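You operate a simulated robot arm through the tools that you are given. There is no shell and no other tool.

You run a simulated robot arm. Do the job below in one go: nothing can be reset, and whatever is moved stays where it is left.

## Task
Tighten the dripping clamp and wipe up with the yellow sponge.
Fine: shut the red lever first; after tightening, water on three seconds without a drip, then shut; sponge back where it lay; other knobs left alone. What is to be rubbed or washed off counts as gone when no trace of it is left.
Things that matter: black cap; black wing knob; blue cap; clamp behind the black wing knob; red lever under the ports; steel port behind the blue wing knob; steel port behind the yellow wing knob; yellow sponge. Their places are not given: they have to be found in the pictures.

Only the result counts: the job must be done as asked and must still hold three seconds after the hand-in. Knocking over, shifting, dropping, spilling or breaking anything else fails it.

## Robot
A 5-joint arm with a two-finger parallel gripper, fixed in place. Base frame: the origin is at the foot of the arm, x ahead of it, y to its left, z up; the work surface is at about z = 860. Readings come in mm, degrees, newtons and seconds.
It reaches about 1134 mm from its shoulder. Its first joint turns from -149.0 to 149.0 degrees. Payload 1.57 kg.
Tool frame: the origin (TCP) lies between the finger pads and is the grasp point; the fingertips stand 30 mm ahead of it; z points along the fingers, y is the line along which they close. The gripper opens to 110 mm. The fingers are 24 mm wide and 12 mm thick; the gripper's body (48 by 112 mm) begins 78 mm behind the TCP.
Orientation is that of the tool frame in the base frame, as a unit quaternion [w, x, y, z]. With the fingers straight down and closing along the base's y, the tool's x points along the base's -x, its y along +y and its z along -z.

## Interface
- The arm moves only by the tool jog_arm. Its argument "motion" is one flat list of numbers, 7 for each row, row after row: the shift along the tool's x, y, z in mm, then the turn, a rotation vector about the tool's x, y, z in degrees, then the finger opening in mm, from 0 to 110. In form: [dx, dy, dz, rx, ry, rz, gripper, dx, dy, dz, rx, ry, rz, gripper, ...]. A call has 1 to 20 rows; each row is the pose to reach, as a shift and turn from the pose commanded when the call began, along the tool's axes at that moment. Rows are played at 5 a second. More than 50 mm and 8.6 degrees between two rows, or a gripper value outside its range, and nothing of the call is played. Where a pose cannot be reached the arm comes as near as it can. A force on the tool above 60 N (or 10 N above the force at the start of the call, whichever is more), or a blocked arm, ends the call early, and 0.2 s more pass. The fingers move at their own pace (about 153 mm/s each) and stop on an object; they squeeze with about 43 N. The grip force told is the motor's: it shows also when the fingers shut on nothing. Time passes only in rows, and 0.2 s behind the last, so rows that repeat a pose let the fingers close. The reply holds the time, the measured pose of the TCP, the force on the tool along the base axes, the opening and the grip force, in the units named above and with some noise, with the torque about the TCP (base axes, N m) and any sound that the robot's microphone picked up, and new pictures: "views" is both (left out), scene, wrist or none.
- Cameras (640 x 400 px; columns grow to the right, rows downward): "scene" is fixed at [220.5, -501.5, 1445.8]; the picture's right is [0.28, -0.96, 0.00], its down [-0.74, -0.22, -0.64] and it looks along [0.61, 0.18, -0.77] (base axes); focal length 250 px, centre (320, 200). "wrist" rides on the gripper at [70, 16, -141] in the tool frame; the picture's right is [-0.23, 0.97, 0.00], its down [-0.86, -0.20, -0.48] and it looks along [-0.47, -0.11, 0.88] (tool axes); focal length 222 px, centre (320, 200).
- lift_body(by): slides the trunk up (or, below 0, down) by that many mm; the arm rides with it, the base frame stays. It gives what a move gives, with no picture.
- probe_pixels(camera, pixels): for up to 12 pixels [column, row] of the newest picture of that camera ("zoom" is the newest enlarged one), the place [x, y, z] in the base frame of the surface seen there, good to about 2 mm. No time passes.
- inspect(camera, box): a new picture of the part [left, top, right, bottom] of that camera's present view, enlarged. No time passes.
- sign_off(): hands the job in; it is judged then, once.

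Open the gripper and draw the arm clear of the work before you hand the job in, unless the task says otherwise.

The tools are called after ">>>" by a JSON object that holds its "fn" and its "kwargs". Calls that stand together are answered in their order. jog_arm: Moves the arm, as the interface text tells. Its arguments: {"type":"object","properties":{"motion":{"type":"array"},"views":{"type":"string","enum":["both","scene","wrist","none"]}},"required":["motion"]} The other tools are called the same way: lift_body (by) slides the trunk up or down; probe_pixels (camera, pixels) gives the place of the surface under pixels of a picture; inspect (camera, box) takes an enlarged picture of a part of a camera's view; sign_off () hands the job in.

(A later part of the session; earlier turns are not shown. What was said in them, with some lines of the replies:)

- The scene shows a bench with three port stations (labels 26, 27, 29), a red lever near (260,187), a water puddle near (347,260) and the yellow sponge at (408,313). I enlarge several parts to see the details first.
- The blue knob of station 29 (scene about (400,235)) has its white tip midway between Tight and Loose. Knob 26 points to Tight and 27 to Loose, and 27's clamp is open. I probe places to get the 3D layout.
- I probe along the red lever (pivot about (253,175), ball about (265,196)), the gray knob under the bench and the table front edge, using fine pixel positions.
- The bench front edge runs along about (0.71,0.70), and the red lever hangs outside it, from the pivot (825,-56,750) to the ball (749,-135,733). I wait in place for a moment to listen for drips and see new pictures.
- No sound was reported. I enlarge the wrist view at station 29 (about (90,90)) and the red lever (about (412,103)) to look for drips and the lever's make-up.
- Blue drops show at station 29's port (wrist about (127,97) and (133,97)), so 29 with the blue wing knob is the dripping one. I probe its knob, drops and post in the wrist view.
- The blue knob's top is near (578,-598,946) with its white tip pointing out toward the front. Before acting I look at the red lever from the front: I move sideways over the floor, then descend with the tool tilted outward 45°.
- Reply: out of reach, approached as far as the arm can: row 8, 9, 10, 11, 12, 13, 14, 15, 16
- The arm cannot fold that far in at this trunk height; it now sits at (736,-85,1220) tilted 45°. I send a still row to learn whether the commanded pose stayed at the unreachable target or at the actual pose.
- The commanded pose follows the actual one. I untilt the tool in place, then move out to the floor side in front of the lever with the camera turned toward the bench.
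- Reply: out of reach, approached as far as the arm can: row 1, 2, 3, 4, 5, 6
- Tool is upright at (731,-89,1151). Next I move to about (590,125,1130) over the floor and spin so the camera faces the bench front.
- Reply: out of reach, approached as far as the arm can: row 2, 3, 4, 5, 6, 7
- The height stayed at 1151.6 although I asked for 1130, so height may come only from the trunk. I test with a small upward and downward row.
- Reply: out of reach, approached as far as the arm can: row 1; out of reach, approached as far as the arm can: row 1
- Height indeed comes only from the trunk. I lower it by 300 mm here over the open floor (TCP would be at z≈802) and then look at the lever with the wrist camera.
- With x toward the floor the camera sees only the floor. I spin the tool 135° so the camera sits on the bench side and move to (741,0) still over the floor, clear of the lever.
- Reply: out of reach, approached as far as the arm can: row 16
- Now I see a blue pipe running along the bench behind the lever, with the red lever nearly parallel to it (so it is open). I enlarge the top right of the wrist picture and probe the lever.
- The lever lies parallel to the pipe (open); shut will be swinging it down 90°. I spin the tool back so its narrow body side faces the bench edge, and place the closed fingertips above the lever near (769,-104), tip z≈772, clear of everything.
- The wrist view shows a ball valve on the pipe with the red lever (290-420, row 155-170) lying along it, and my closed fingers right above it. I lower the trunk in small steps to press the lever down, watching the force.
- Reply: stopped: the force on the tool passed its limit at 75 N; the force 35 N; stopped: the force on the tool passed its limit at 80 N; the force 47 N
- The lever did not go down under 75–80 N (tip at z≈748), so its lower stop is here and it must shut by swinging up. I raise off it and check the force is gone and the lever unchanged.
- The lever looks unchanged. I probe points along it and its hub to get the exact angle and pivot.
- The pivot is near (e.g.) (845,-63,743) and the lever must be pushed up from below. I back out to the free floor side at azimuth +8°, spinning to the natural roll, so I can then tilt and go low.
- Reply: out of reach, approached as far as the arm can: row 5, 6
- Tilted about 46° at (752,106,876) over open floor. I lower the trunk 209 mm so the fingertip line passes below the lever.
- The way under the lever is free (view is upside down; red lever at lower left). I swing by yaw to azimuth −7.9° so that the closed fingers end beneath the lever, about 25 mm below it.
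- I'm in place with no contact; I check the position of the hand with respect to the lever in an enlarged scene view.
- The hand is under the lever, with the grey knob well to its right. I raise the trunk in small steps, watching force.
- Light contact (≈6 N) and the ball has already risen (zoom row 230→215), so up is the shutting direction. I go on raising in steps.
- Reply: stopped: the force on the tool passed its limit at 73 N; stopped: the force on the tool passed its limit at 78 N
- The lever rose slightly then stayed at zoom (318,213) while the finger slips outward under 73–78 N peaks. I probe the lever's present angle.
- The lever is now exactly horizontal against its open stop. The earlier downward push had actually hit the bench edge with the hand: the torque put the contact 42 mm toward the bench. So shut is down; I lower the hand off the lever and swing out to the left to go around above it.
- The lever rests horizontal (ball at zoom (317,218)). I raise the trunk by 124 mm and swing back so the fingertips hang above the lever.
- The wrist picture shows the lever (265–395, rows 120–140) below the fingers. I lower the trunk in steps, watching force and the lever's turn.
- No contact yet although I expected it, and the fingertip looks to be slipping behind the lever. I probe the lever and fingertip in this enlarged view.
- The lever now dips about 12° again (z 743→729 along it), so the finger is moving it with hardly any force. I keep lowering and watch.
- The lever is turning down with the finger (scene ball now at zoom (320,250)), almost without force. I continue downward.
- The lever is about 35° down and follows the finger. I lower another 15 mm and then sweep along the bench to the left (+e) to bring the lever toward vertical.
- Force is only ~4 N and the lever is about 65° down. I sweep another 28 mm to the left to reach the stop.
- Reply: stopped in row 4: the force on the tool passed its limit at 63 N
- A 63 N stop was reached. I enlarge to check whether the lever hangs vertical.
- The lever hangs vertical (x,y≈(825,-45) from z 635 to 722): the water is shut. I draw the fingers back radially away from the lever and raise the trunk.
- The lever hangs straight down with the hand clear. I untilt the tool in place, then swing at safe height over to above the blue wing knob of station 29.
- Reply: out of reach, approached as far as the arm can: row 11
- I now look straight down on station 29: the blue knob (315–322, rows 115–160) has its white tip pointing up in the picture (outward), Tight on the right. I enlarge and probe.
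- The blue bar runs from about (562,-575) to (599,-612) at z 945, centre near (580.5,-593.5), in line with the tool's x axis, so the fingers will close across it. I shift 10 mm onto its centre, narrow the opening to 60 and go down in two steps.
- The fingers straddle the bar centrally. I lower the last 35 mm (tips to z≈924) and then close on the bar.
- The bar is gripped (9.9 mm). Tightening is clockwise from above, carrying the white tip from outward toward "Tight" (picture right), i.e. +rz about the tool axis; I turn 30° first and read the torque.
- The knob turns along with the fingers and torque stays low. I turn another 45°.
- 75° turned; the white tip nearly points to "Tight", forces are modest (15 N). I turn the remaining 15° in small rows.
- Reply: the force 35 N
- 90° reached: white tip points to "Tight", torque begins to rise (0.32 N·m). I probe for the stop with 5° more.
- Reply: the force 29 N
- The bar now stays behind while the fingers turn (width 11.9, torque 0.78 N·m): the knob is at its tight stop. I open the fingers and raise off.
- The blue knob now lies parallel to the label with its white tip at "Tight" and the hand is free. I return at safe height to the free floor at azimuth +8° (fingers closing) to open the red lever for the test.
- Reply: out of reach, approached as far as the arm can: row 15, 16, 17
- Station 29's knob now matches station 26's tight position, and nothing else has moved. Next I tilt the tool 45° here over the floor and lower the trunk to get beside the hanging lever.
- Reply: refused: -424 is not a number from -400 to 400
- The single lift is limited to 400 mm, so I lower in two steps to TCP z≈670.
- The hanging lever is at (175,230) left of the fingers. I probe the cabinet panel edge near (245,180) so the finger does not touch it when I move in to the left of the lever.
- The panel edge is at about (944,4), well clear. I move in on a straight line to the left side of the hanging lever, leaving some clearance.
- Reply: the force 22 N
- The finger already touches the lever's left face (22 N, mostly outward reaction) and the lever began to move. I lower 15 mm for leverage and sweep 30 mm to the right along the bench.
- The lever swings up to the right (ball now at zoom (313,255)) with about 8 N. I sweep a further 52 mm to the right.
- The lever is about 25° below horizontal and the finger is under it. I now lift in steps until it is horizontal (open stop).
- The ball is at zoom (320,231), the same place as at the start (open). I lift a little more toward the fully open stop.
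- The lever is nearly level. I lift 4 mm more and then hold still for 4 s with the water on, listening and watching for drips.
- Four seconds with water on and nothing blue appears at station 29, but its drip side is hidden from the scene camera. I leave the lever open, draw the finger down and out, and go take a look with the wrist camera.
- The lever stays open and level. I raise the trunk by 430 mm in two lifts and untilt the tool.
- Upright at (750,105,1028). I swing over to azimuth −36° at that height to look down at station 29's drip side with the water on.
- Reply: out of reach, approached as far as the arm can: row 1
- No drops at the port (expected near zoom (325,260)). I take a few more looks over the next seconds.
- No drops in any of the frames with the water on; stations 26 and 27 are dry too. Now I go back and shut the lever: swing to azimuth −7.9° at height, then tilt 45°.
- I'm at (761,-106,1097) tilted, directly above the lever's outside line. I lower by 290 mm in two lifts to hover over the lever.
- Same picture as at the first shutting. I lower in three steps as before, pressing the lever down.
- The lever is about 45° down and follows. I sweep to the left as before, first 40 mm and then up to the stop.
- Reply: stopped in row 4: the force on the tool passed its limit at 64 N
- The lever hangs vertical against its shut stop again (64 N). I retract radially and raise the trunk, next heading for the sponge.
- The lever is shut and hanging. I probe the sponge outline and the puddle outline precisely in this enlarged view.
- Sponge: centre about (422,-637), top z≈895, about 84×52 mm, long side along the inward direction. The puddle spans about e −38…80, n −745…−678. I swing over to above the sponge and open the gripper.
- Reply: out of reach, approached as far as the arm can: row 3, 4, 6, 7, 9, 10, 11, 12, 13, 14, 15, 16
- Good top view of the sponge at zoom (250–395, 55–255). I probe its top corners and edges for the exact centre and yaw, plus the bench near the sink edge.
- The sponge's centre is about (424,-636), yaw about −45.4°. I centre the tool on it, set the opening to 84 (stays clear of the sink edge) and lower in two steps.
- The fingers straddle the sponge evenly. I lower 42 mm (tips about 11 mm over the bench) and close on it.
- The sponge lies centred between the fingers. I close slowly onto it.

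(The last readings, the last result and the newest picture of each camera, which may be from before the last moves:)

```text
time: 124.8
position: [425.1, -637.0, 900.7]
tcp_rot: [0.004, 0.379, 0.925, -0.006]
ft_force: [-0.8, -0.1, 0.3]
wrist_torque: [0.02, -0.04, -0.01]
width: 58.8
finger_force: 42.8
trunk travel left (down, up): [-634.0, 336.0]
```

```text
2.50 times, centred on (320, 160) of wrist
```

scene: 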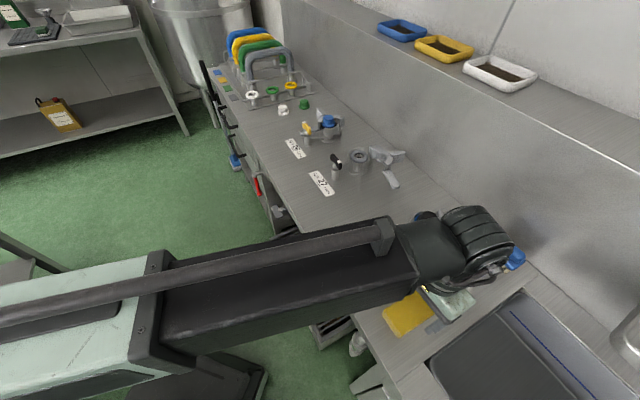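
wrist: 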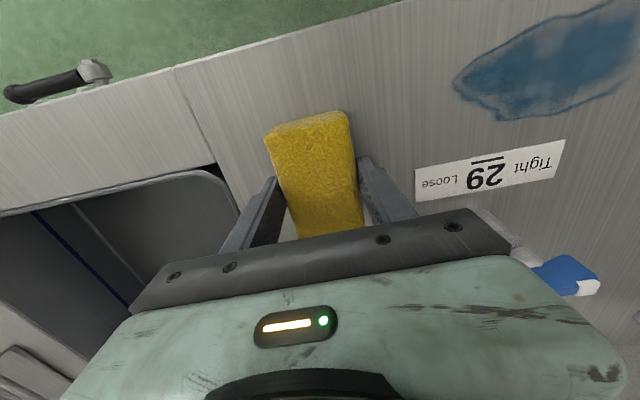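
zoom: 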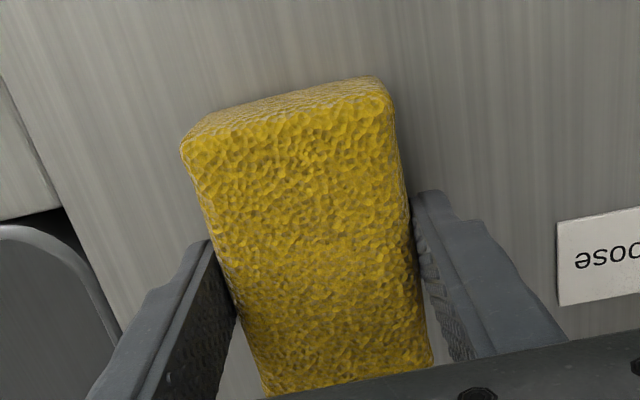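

Gripped at 58.8 mm, nothing shifted noticeably. I lift 15 mm, carry the sponge to just beside the puddle's right end (e≈−80, n≈−711) and set it down.

>>> {"fn": "lift_body", "kwargs": {"by": 15}}

>>> {"fn": "jog_arm", "kwargs": {"motion": [20, 34.5, 0, 0, 0, 0, 30, 39.6, 69, 0, 0, 0, 0, 30, 39.6, 69, 0, 0, 0, 0, 30], "views": "wrist"}}

>>> {"fn": "lift_body", "kwargs": {"by": -15}}

```text
time: 125.5
position: [426.2, -635.9, 915.7]
tcp_rot: [0.004, 0.379, 0.925, -0.006]
ft_force: [0.5, 0.1, -0.8]
wrist_torque: [0.02, 0.0, 0.0]
width: 58.6
finger_force: 43.0
trunk travel left (down, up): [-649.0, 321.0]
```

```text
time: 126.3
position: [445.7, -559.3, 916.3]
tcp_rot: [0.003, 0.379, 0.926, -0.005]
ft_force: [0.4, 0.1, -0.6]
wrist_torque: [-0.04, 0.01, 0.04]
width: 58.7
finger_force: 43.2
trunk travel left (down, up): [-649.0, 321.0]
```

wrist: 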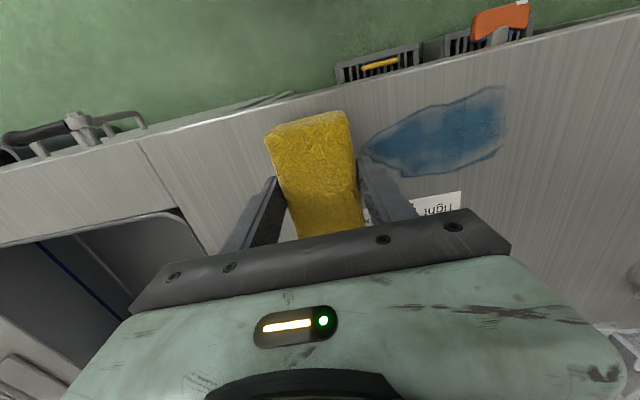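

```text
time: 126.9
position: [446.0, -559.6, 899.8]
tcp_rot: [0.004, 0.379, 0.926, -0.005]
ft_force: [-0.2, 1.6, 0.8]
wrist_torque: [0.03, -0.03, 0.03]
width: 58.6
finger_force: 42.7
trunk travel left (down, up): [-634.0, 336.0]
```

The sponge rests on the bench at e≈−80, n≈−711. I press down slightly to get a firm contact.

>>> {"fn": "lift_body", "kwargs": {"by": -1.5}}

```text
time: 127.4
position: [445.6, -559.7, 899.5]
tcp_rot: [0.004, 0.379, 0.925, -0.005]
ft_force: [3.8, -4.4, 24.0]
wrist_torque: [0.38, -0.17, -0.04]
width: 58.6
finger_force: 43.3
trunk travel left (down, up): [-632.0, 338.0]
```

24 N is a bit firm; I ease it by 0.7 mm and then wipe to the left across the puddle along the bench.

>>> {"fn": "lift_body", "kwargs": {"by": 0.7}}

>>> {"fn": "jog_arm", "kwargs": {"motion": [0, 15, 0, 0, 0, 0, 30, 0, 30, 0, 0, 0, 0, 30, 0, 45, 0, 0, 0, 0, 30, 0, 60, 0, 0, 0, 0, 30, 0, 75, 0, 0, 0, 0, 30, 0, 90, 0, 0, 0, 0, 30, 0, 105, 0, 0, 0, 0, 30, 0, 120, 0, 0, 0, 0, 30, 0, 135, 0, 0, 0, 0, 30, 0, 150, 0, 0, 0, 0, 30, 0, 165, 0, 0, 0, 0, 30, 0, 180, 0, 0, 0, 0, 30, 0, 192, 0, 0, 0, 0, 30], "views": "wrist"}}

```text
time: 127.9
position: [444.4, -558.2, 899.4]
tcp_rot: [0.003, 0.379, 0.925, -0.005]
ft_force: [1.1, -2.2, 15.4]
wrist_torque: [0.13, -0.29, -0.01]
width: 58.4
finger_force: 43.1
trunk travel left (down, up): [-633.0, 337.0]
```

```text
time: 130.7
position: [582.0, -421.5, 899.6]
tcp_rot: [0.003, 0.379, 0.925, -0.005]
ft_force: [-2.2, -2.3, 8.3]
wrist_torque: [0.05, -0.12, -0.01]
width: 58.5
finger_force: 42.5
trunk travel left (down, up): [-633.0, 337.0]
```

wrist: 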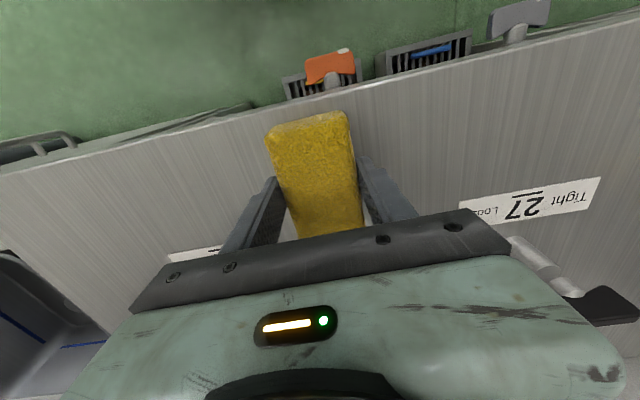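

The pass went through with about 8 N; left of the sponge I see no stain. I enlarge to check for traces.

>>> {"fn": "inspect", "kwargs": {"camera": "wrist", "box": [100, 90, 280, 230]}}

>>> {"fn": "inspect", "kwargs": {"camera": "wrist", "box": [340, 60, 520, 210]}}

>>> {"fn": "inspect", "kwargs": {"camera": "scene", "box": [300, 200, 440, 300]}}

```text
2.86 times, centred on (190, 160) of wrist
```

zoom: 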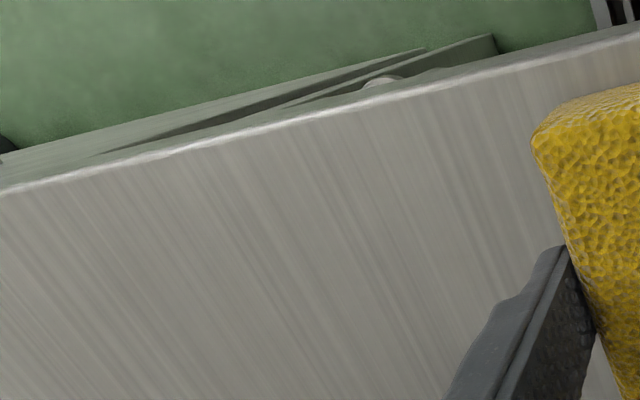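

```text
2.67 times, centred on (430, 135) of wrist
```

zoom: 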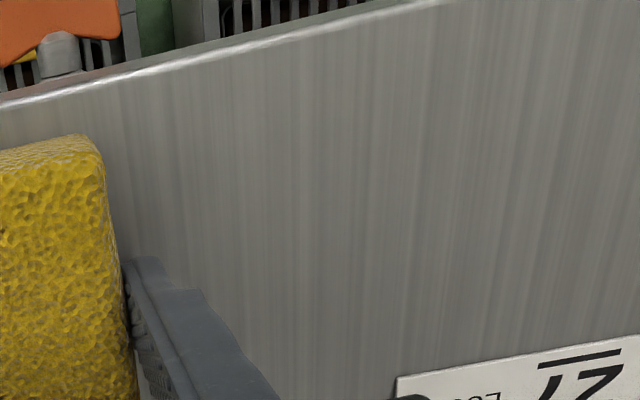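

```text
4.00 times, centred on (370, 250) of scene
```

zoom: 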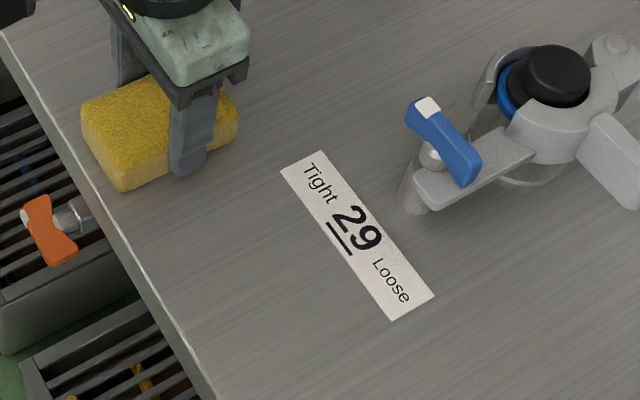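

The puddle is gone. To be sure no trace is left I wipe once more back to the right, shifted 8 mm toward the back.

>>> {"fn": "jog_arm", "kwargs": {"motion": [-8, 0, 0, 0, 0, 0, 30, -8, -15, 0, 0, 0, 0, 30, -8, -30, 0, 0, 0, 0, 30, -8, -45, 0, 0, 0, 0, 30, -8, -60, 0, 0, 0, 0, 30, -8, -75, 0, 0, 0, 0, 30, -8, -90, 0, 0, 0, 0, 30, -8, -105, 0, 0, 0, 0, 30, -8, -120, 0, 0, 0, 0, 30, -8, -135, 0, 0, 0, 0, 30, -8, -150, 0, 0, 0, 0, 30, -8, -165, 0, 0, 0, 0, 30, -8, -180, 0, 0, 0, 0, 30, -8, -192, 0, 0, 0, 0, 30], "views": "both"}}

>>> {"fn": "inspect", "kwargs": {"camera": "wrist", "box": [340, 60, 580, 210]}}

```text
time: 133.7
position: [451.0, -565.6, 900.7]
tcp_rot: [0.004, 0.378, 0.926, -0.005]
ft_force: [1.8, 0.9, 6.7]
wrist_torque: [0.25, -0.22, -0.04]
width: 58.4
finger_force: 42.5
trunk travel left (down, up): [-633.0, 337.0]
```

scene: 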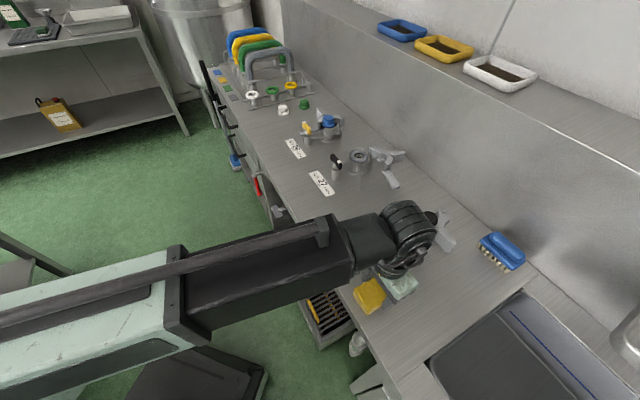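
wrist: 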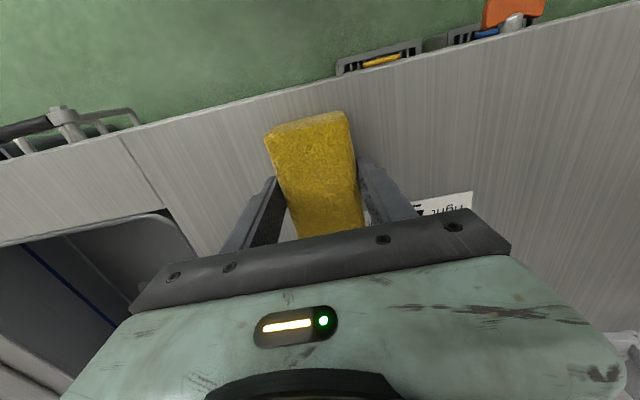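

```text
2.67 times, centred on (460, 135) of wrist
```

zoom: 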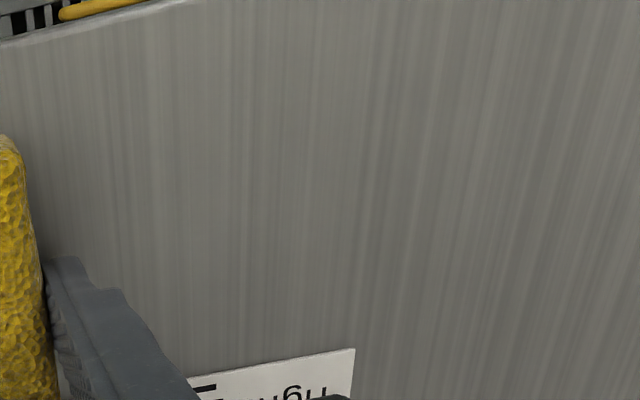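

The bench is clean there. Before bringing the sponge back I compare its seat in the fingers with the picture from when I gripped it.

>>> {"fn": "inspect", "kwargs": {"camera": "wrist", "box": [220, 80, 420, 240]}}

>>> {"fn": "lift_body", "kwargs": {"by": 14}}

```text
2.50 times, centred on (320, 160) of wrist
```

zoom: 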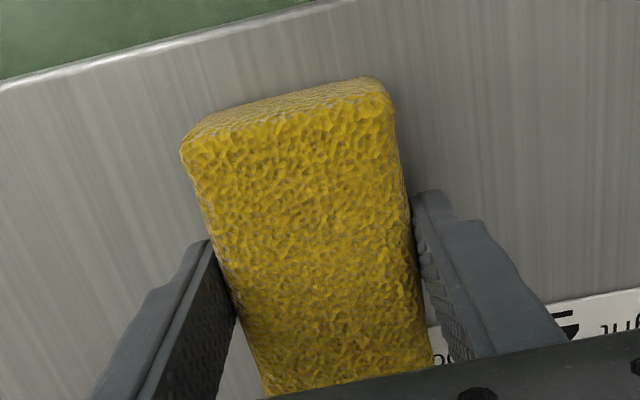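

```text
time: 134.3
position: [451.6, -567.1, 914.3]
tcp_rot: [0.003, 0.379, 0.925, -0.005]
ft_force: [0.4, 0.0, -0.6]
wrist_torque: [0.02, 0.01, -0.03]
width: 58.5
finger_force: 42.7
trunk travel left (down, up): [-647.0, 323.0]
```

The sponge sits in the fingers exactly as before. I carry it back along the reverse of the commanded way (with 1 mm correction for the shift at closing) and lower it.

>>> {"fn": "jog_arm", "kwargs": {"motion": [-15.8, -35, 0, 0, 0, 0, 30, -31.6, -70.1, 0, 0, 0, 0, 30, -31.6, -70.1, 0, 0, 0, 0, 30], "views": "none"}}

>>> {"fn": "lift_body", "kwargs": {"by": -12.5}}

>>> {"fn": "jog_arm", "kwargs": {"motion": [0, 0, 0, 0, 0, 0, 30, 0, 0, 0, 0, 0, 0, 30], "views": "wrist"}}

```text
time: 135.2
position: [421.8, -637.9, 913.6]
tcp_rot: [0.004, 0.378, 0.926, -0.006]
ft_force: [-0.9, 0.2, 0.5]
wrist_torque: [0.05, -0.01, 0.02]
width: 58.6
finger_force: 43.0
trunk travel left (down, up): [-647.0, 323.0]
```

```text
time: 135.8
position: [422.9, -638.2, 899.9]
tcp_rot: [0.003, 0.379, 0.926, -0.005]
ft_force: [0.5, 0.3, -0.3]
wrist_torque: [0.04, -0.01, 0.0]
width: 58.7
finger_force: 42.9
trunk travel left (down, up): [-634.0, 336.0]
```

```text
time: 136.3
position: [423.5, -637.7, 901.3]
tcp_rot: [0.004, 0.378, 0.926, -0.006]
ft_force: [0.2, -0.4, -0.2]
wrist_torque: [0.01, 0.02, 0.01]
width: 58.8
finger_force: 42.6
trunk travel left (down, up): [-634.0, 336.0]
```

wrist: 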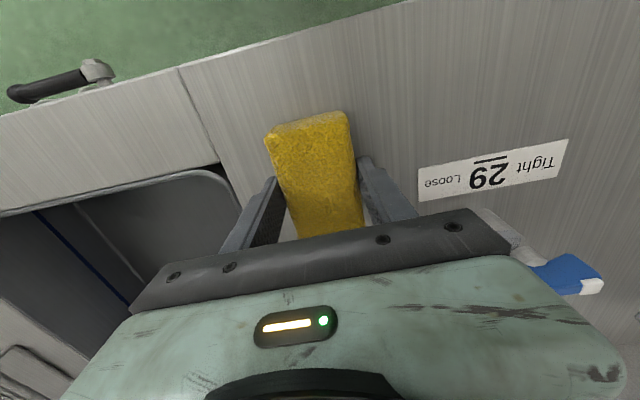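

The sponge is down at its old height, about 1–2 mm too far right by the label's position in the picture. I nudge it 1.2 mm and open the fingers.

>>> {"fn": "jog_arm", "kwargs": {"motion": [0, 1.2, 0, 0, 0, 0, 30, 0, 1.2, 0, 0, 0, 0, 50, 0, 1.2, 0, 0, 0, 0, 66, 0, 1.2, 0, 0, 0, 0, 84, 0, 1.2, 0, 0, 0, 0, 84], "views": "none"}}

>>> {"fn": "lift_body", "kwargs": {"by": 122}}

>>> {"fn": "jog_arm", "kwargs": {"motion": [0, 0, 0, 0, 0, 0, 84], "views": "wrist"}}

>>> {"fn": "inspect", "kwargs": {"camera": "wrist", "box": [230, 80, 410, 240]}}

>>> {"fn": "probe_pixels", "kwargs": {"camera": "zoom", "pixels": [[258, 96], [364, 72], [390, 230], [297, 248], [310, 84], [378, 150], [345, 240], [275, 170], [320, 160]]}}

```text
time: 137.6
position: [424.0, -636.9, 900.3]
tcp_rot: [0.003, 0.379, 0.926, -0.004]
ft_force: [0.0, -0.5, -0.2]
wrist_torque: [0.02, -0.02, -0.02]
width: 83.8
finger_force: 0.1
trunk travel left (down, up): [-634.0, 336.0]
```

```text
time: 139.1
position: [424.1, -636.0, 1023.4]
tcp_rot: [0.004, 0.379, 0.925, -0.005]
ft_force: [0.1, 0.1, -1.4]
wrist_torque: [0.0, -0.05, 0.0]
width: 83.7
finger_force: 0.1
trunk travel left (down, up): [-756.0, 214.0]
```

```text
time: 139.5
position: [423.3, -637.0, 1024.4]
tcp_rot: [0.003, 0.378, 0.926, -0.005]
ft_force: [-0.8, 0.6, -0.2]
wrist_torque: [0.01, 0.0, -0.01]
width: 83.9
finger_force: 0.0
trunk travel left (down, up): [-756.0, 214.0]
```

wrist: 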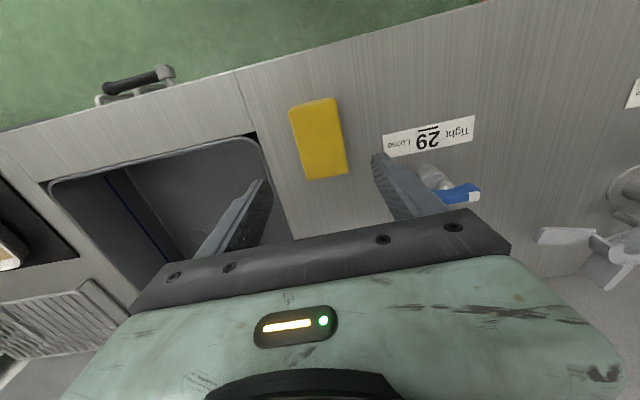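

```text
2.50 times, centred on (320, 160) of wrist
```

zoom: 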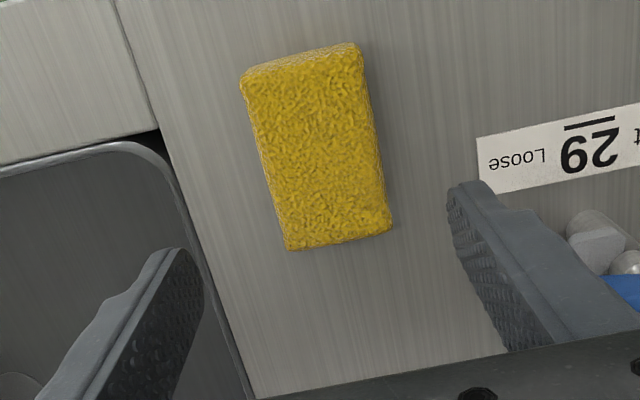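

```text
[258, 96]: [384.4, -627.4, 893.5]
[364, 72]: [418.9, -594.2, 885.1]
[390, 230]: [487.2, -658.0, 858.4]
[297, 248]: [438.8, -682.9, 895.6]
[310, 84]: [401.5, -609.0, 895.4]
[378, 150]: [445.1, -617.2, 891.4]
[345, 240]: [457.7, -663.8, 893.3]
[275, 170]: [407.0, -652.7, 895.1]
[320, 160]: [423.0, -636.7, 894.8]
```

The sponge lies where it was (within 1–2 mm, against label and sink edge) and the bench in view is clean. I raise a bit and swing the arm out over the floor for a full look.

>>> {"fn": "lift_body", "kwargs": {"by": 50}}

>>> {"fn": "jog_arm", "kwargs": {"motion": [-8, 44.6, 0, 0, 0, 0, 84, -13.3, 89.6, 0, 0, 0, 0, 84, -15.9, 134.9, 0, 0, 0, 0, 84, -15.8, 180.2, 0, 0, 0, 0, 84, -13.1, 225.4, 0, 0, 0, 0, 84, -7.6, 270.4, 0, 0, 0, 0, 84, 0.5, 315, 0, 0, 0, 0, 84, 11.2, 359.1, 0, 0, 0, 0, 84, 24.6, 402.4, 0, 0, 0, 0, 84, 40.4, 444.9, 0, 0, 0, 0, 84, 58.8, 486.3, 0, 0, 0, 0, 84, 79.6, 526.6, 0, 0, 0, 0, 84, 102.7, 565.6, 0, 0, 0, 0, 84, 128.1, 603.1, 0, 0, 0, 0, 84, 155.7, 639.1, 0, 0, 0, 0, 84, 185.4, 673.3, 0, 0, 0, 0, 84, 217.1, 705.8, 0, 0, 0, 0, 84, 250.6, 736.3, 0, 0, 0, 0, 84], "views": "both"}}

>>> {"fn": "inspect", "kwargs": {"camera": "scene", "box": [320, 220, 450, 350]}}

>>> {"fn": "inspect", "kwargs": {"camera": "scene", "box": [215, 150, 315, 230]}}

>>> {"fn": "inspect", "kwargs": {"camera": "scene", "box": [320, 190, 480, 290]}}

>>> {"fn": "inspect", "kwargs": {"camera": "scene", "box": [280, 100, 410, 200]}}

```text
time: 140.4
position: [424.2, -636.8, 1074.3]
tcp_rot: [0.004, 0.379, 0.926, -0.005]
ft_force: [-0.8, -0.3, -0.2]
wrist_torque: [0.0, 0.0, -0.04]
width: 84.0
finger_force: 0.1
trunk travel left (down, up): [-806.0, 164.0]
```

```text
time: 144.2
position: [760.5, 66.1, 1072.9]
tcp_rot: [0.003, 0.379, 0.925, -0.005]
ft_force: [0.5, 0.0, 0.3]
wrist_torque: [0.0, 0.01, 0.0]
width: 83.9
finger_force: 0.1
out of reach, approached as far as the arm can: row 12, 13, 14, 15, 16, 17, 18
trunk travel left (down, up): [-806.0, 164.0]
```

scene: 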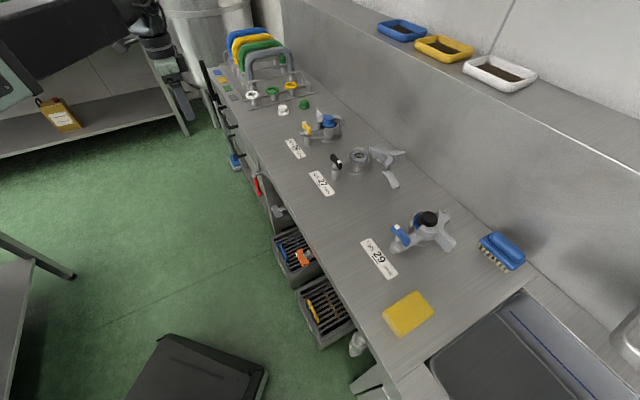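
wrist: 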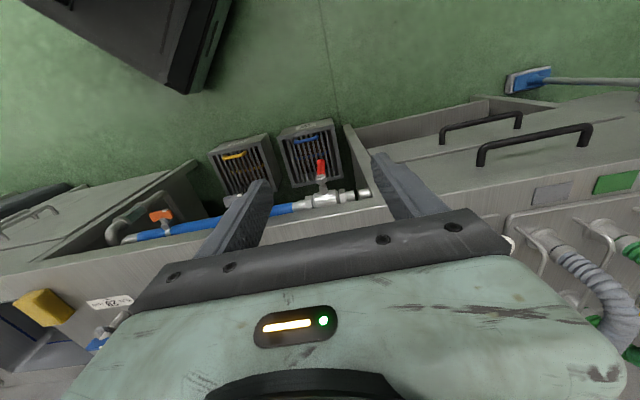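

```text
3.08 times, centred on (385, 285) of scene
```

zoom: 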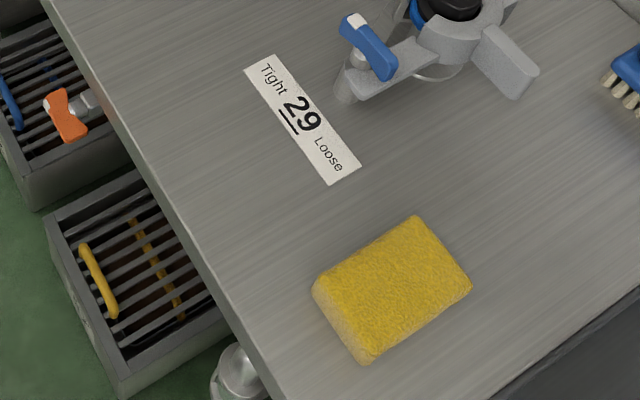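

```text
5.00 times, centred on (265, 190) of scene
```

zoom: 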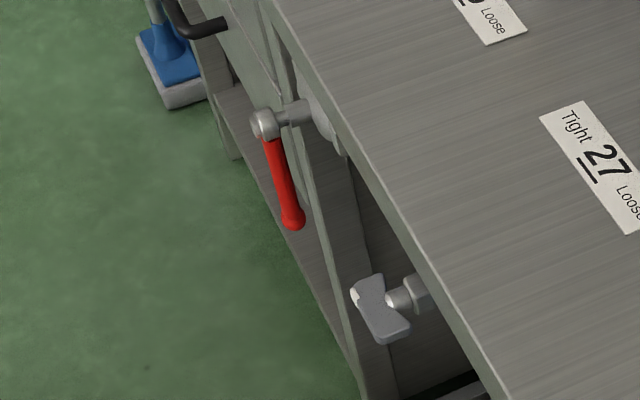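

```text
4.00 times, centred on (400, 240) of scene
```

zoom: 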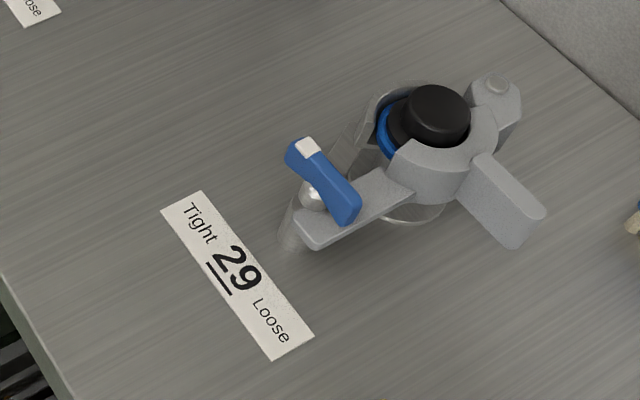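

```text
4.00 times, centred on (345, 150) of scene
```

zoom: 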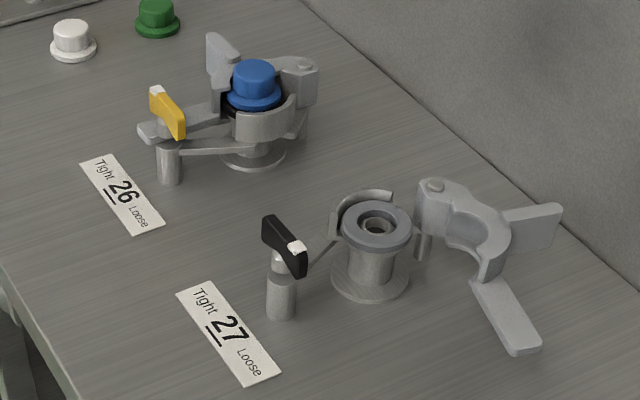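

Everything checks out: the puddle is gone with no trace, and the blue knob points to "Tight". The lever hangs shut and the sponge is back in its spot. Knobs 26 and 27, the grey and orange ones and the caps are unchanged, and the arm is clear with the gripper open. I hand the job in.

>>> {"fn": "sign_off", "kwargs": {}}

```text
The job is handed in.
```

The job is done and handed in; no result has come back yet.

- **Red lever:** It is shut and hangs vertical against its stop. I shut it before tightening and again after the water test. At the start I first tried the wrong direction: the hand touched the bench edge at about 75–80 N. I then pushed the lever up to its open stop. Nothing looked shifted afterwards.
- **Dripping clamp:** The drip was at station 29. I turned its blue wing knob 90° clockwise to the stop, so the white tip now points to "Tight".
- **Water test:** I ran the water for well over three seconds. The wrist camera's close-ups of station 29, taken late in that time, showed no drops. The scene camera cannot see the side where it had dripped.
- **Wiping:** The puddle was gone after one pass with the yellow sponge. I made a second pass and saw no trace left.
- **Sponge:** It is back where it lay, within about 1–2 mm.
- **Everything else:** The other knobs, both caps and the open clamp at station 27 look unchanged. The arm is clear of the work with the gripper open.
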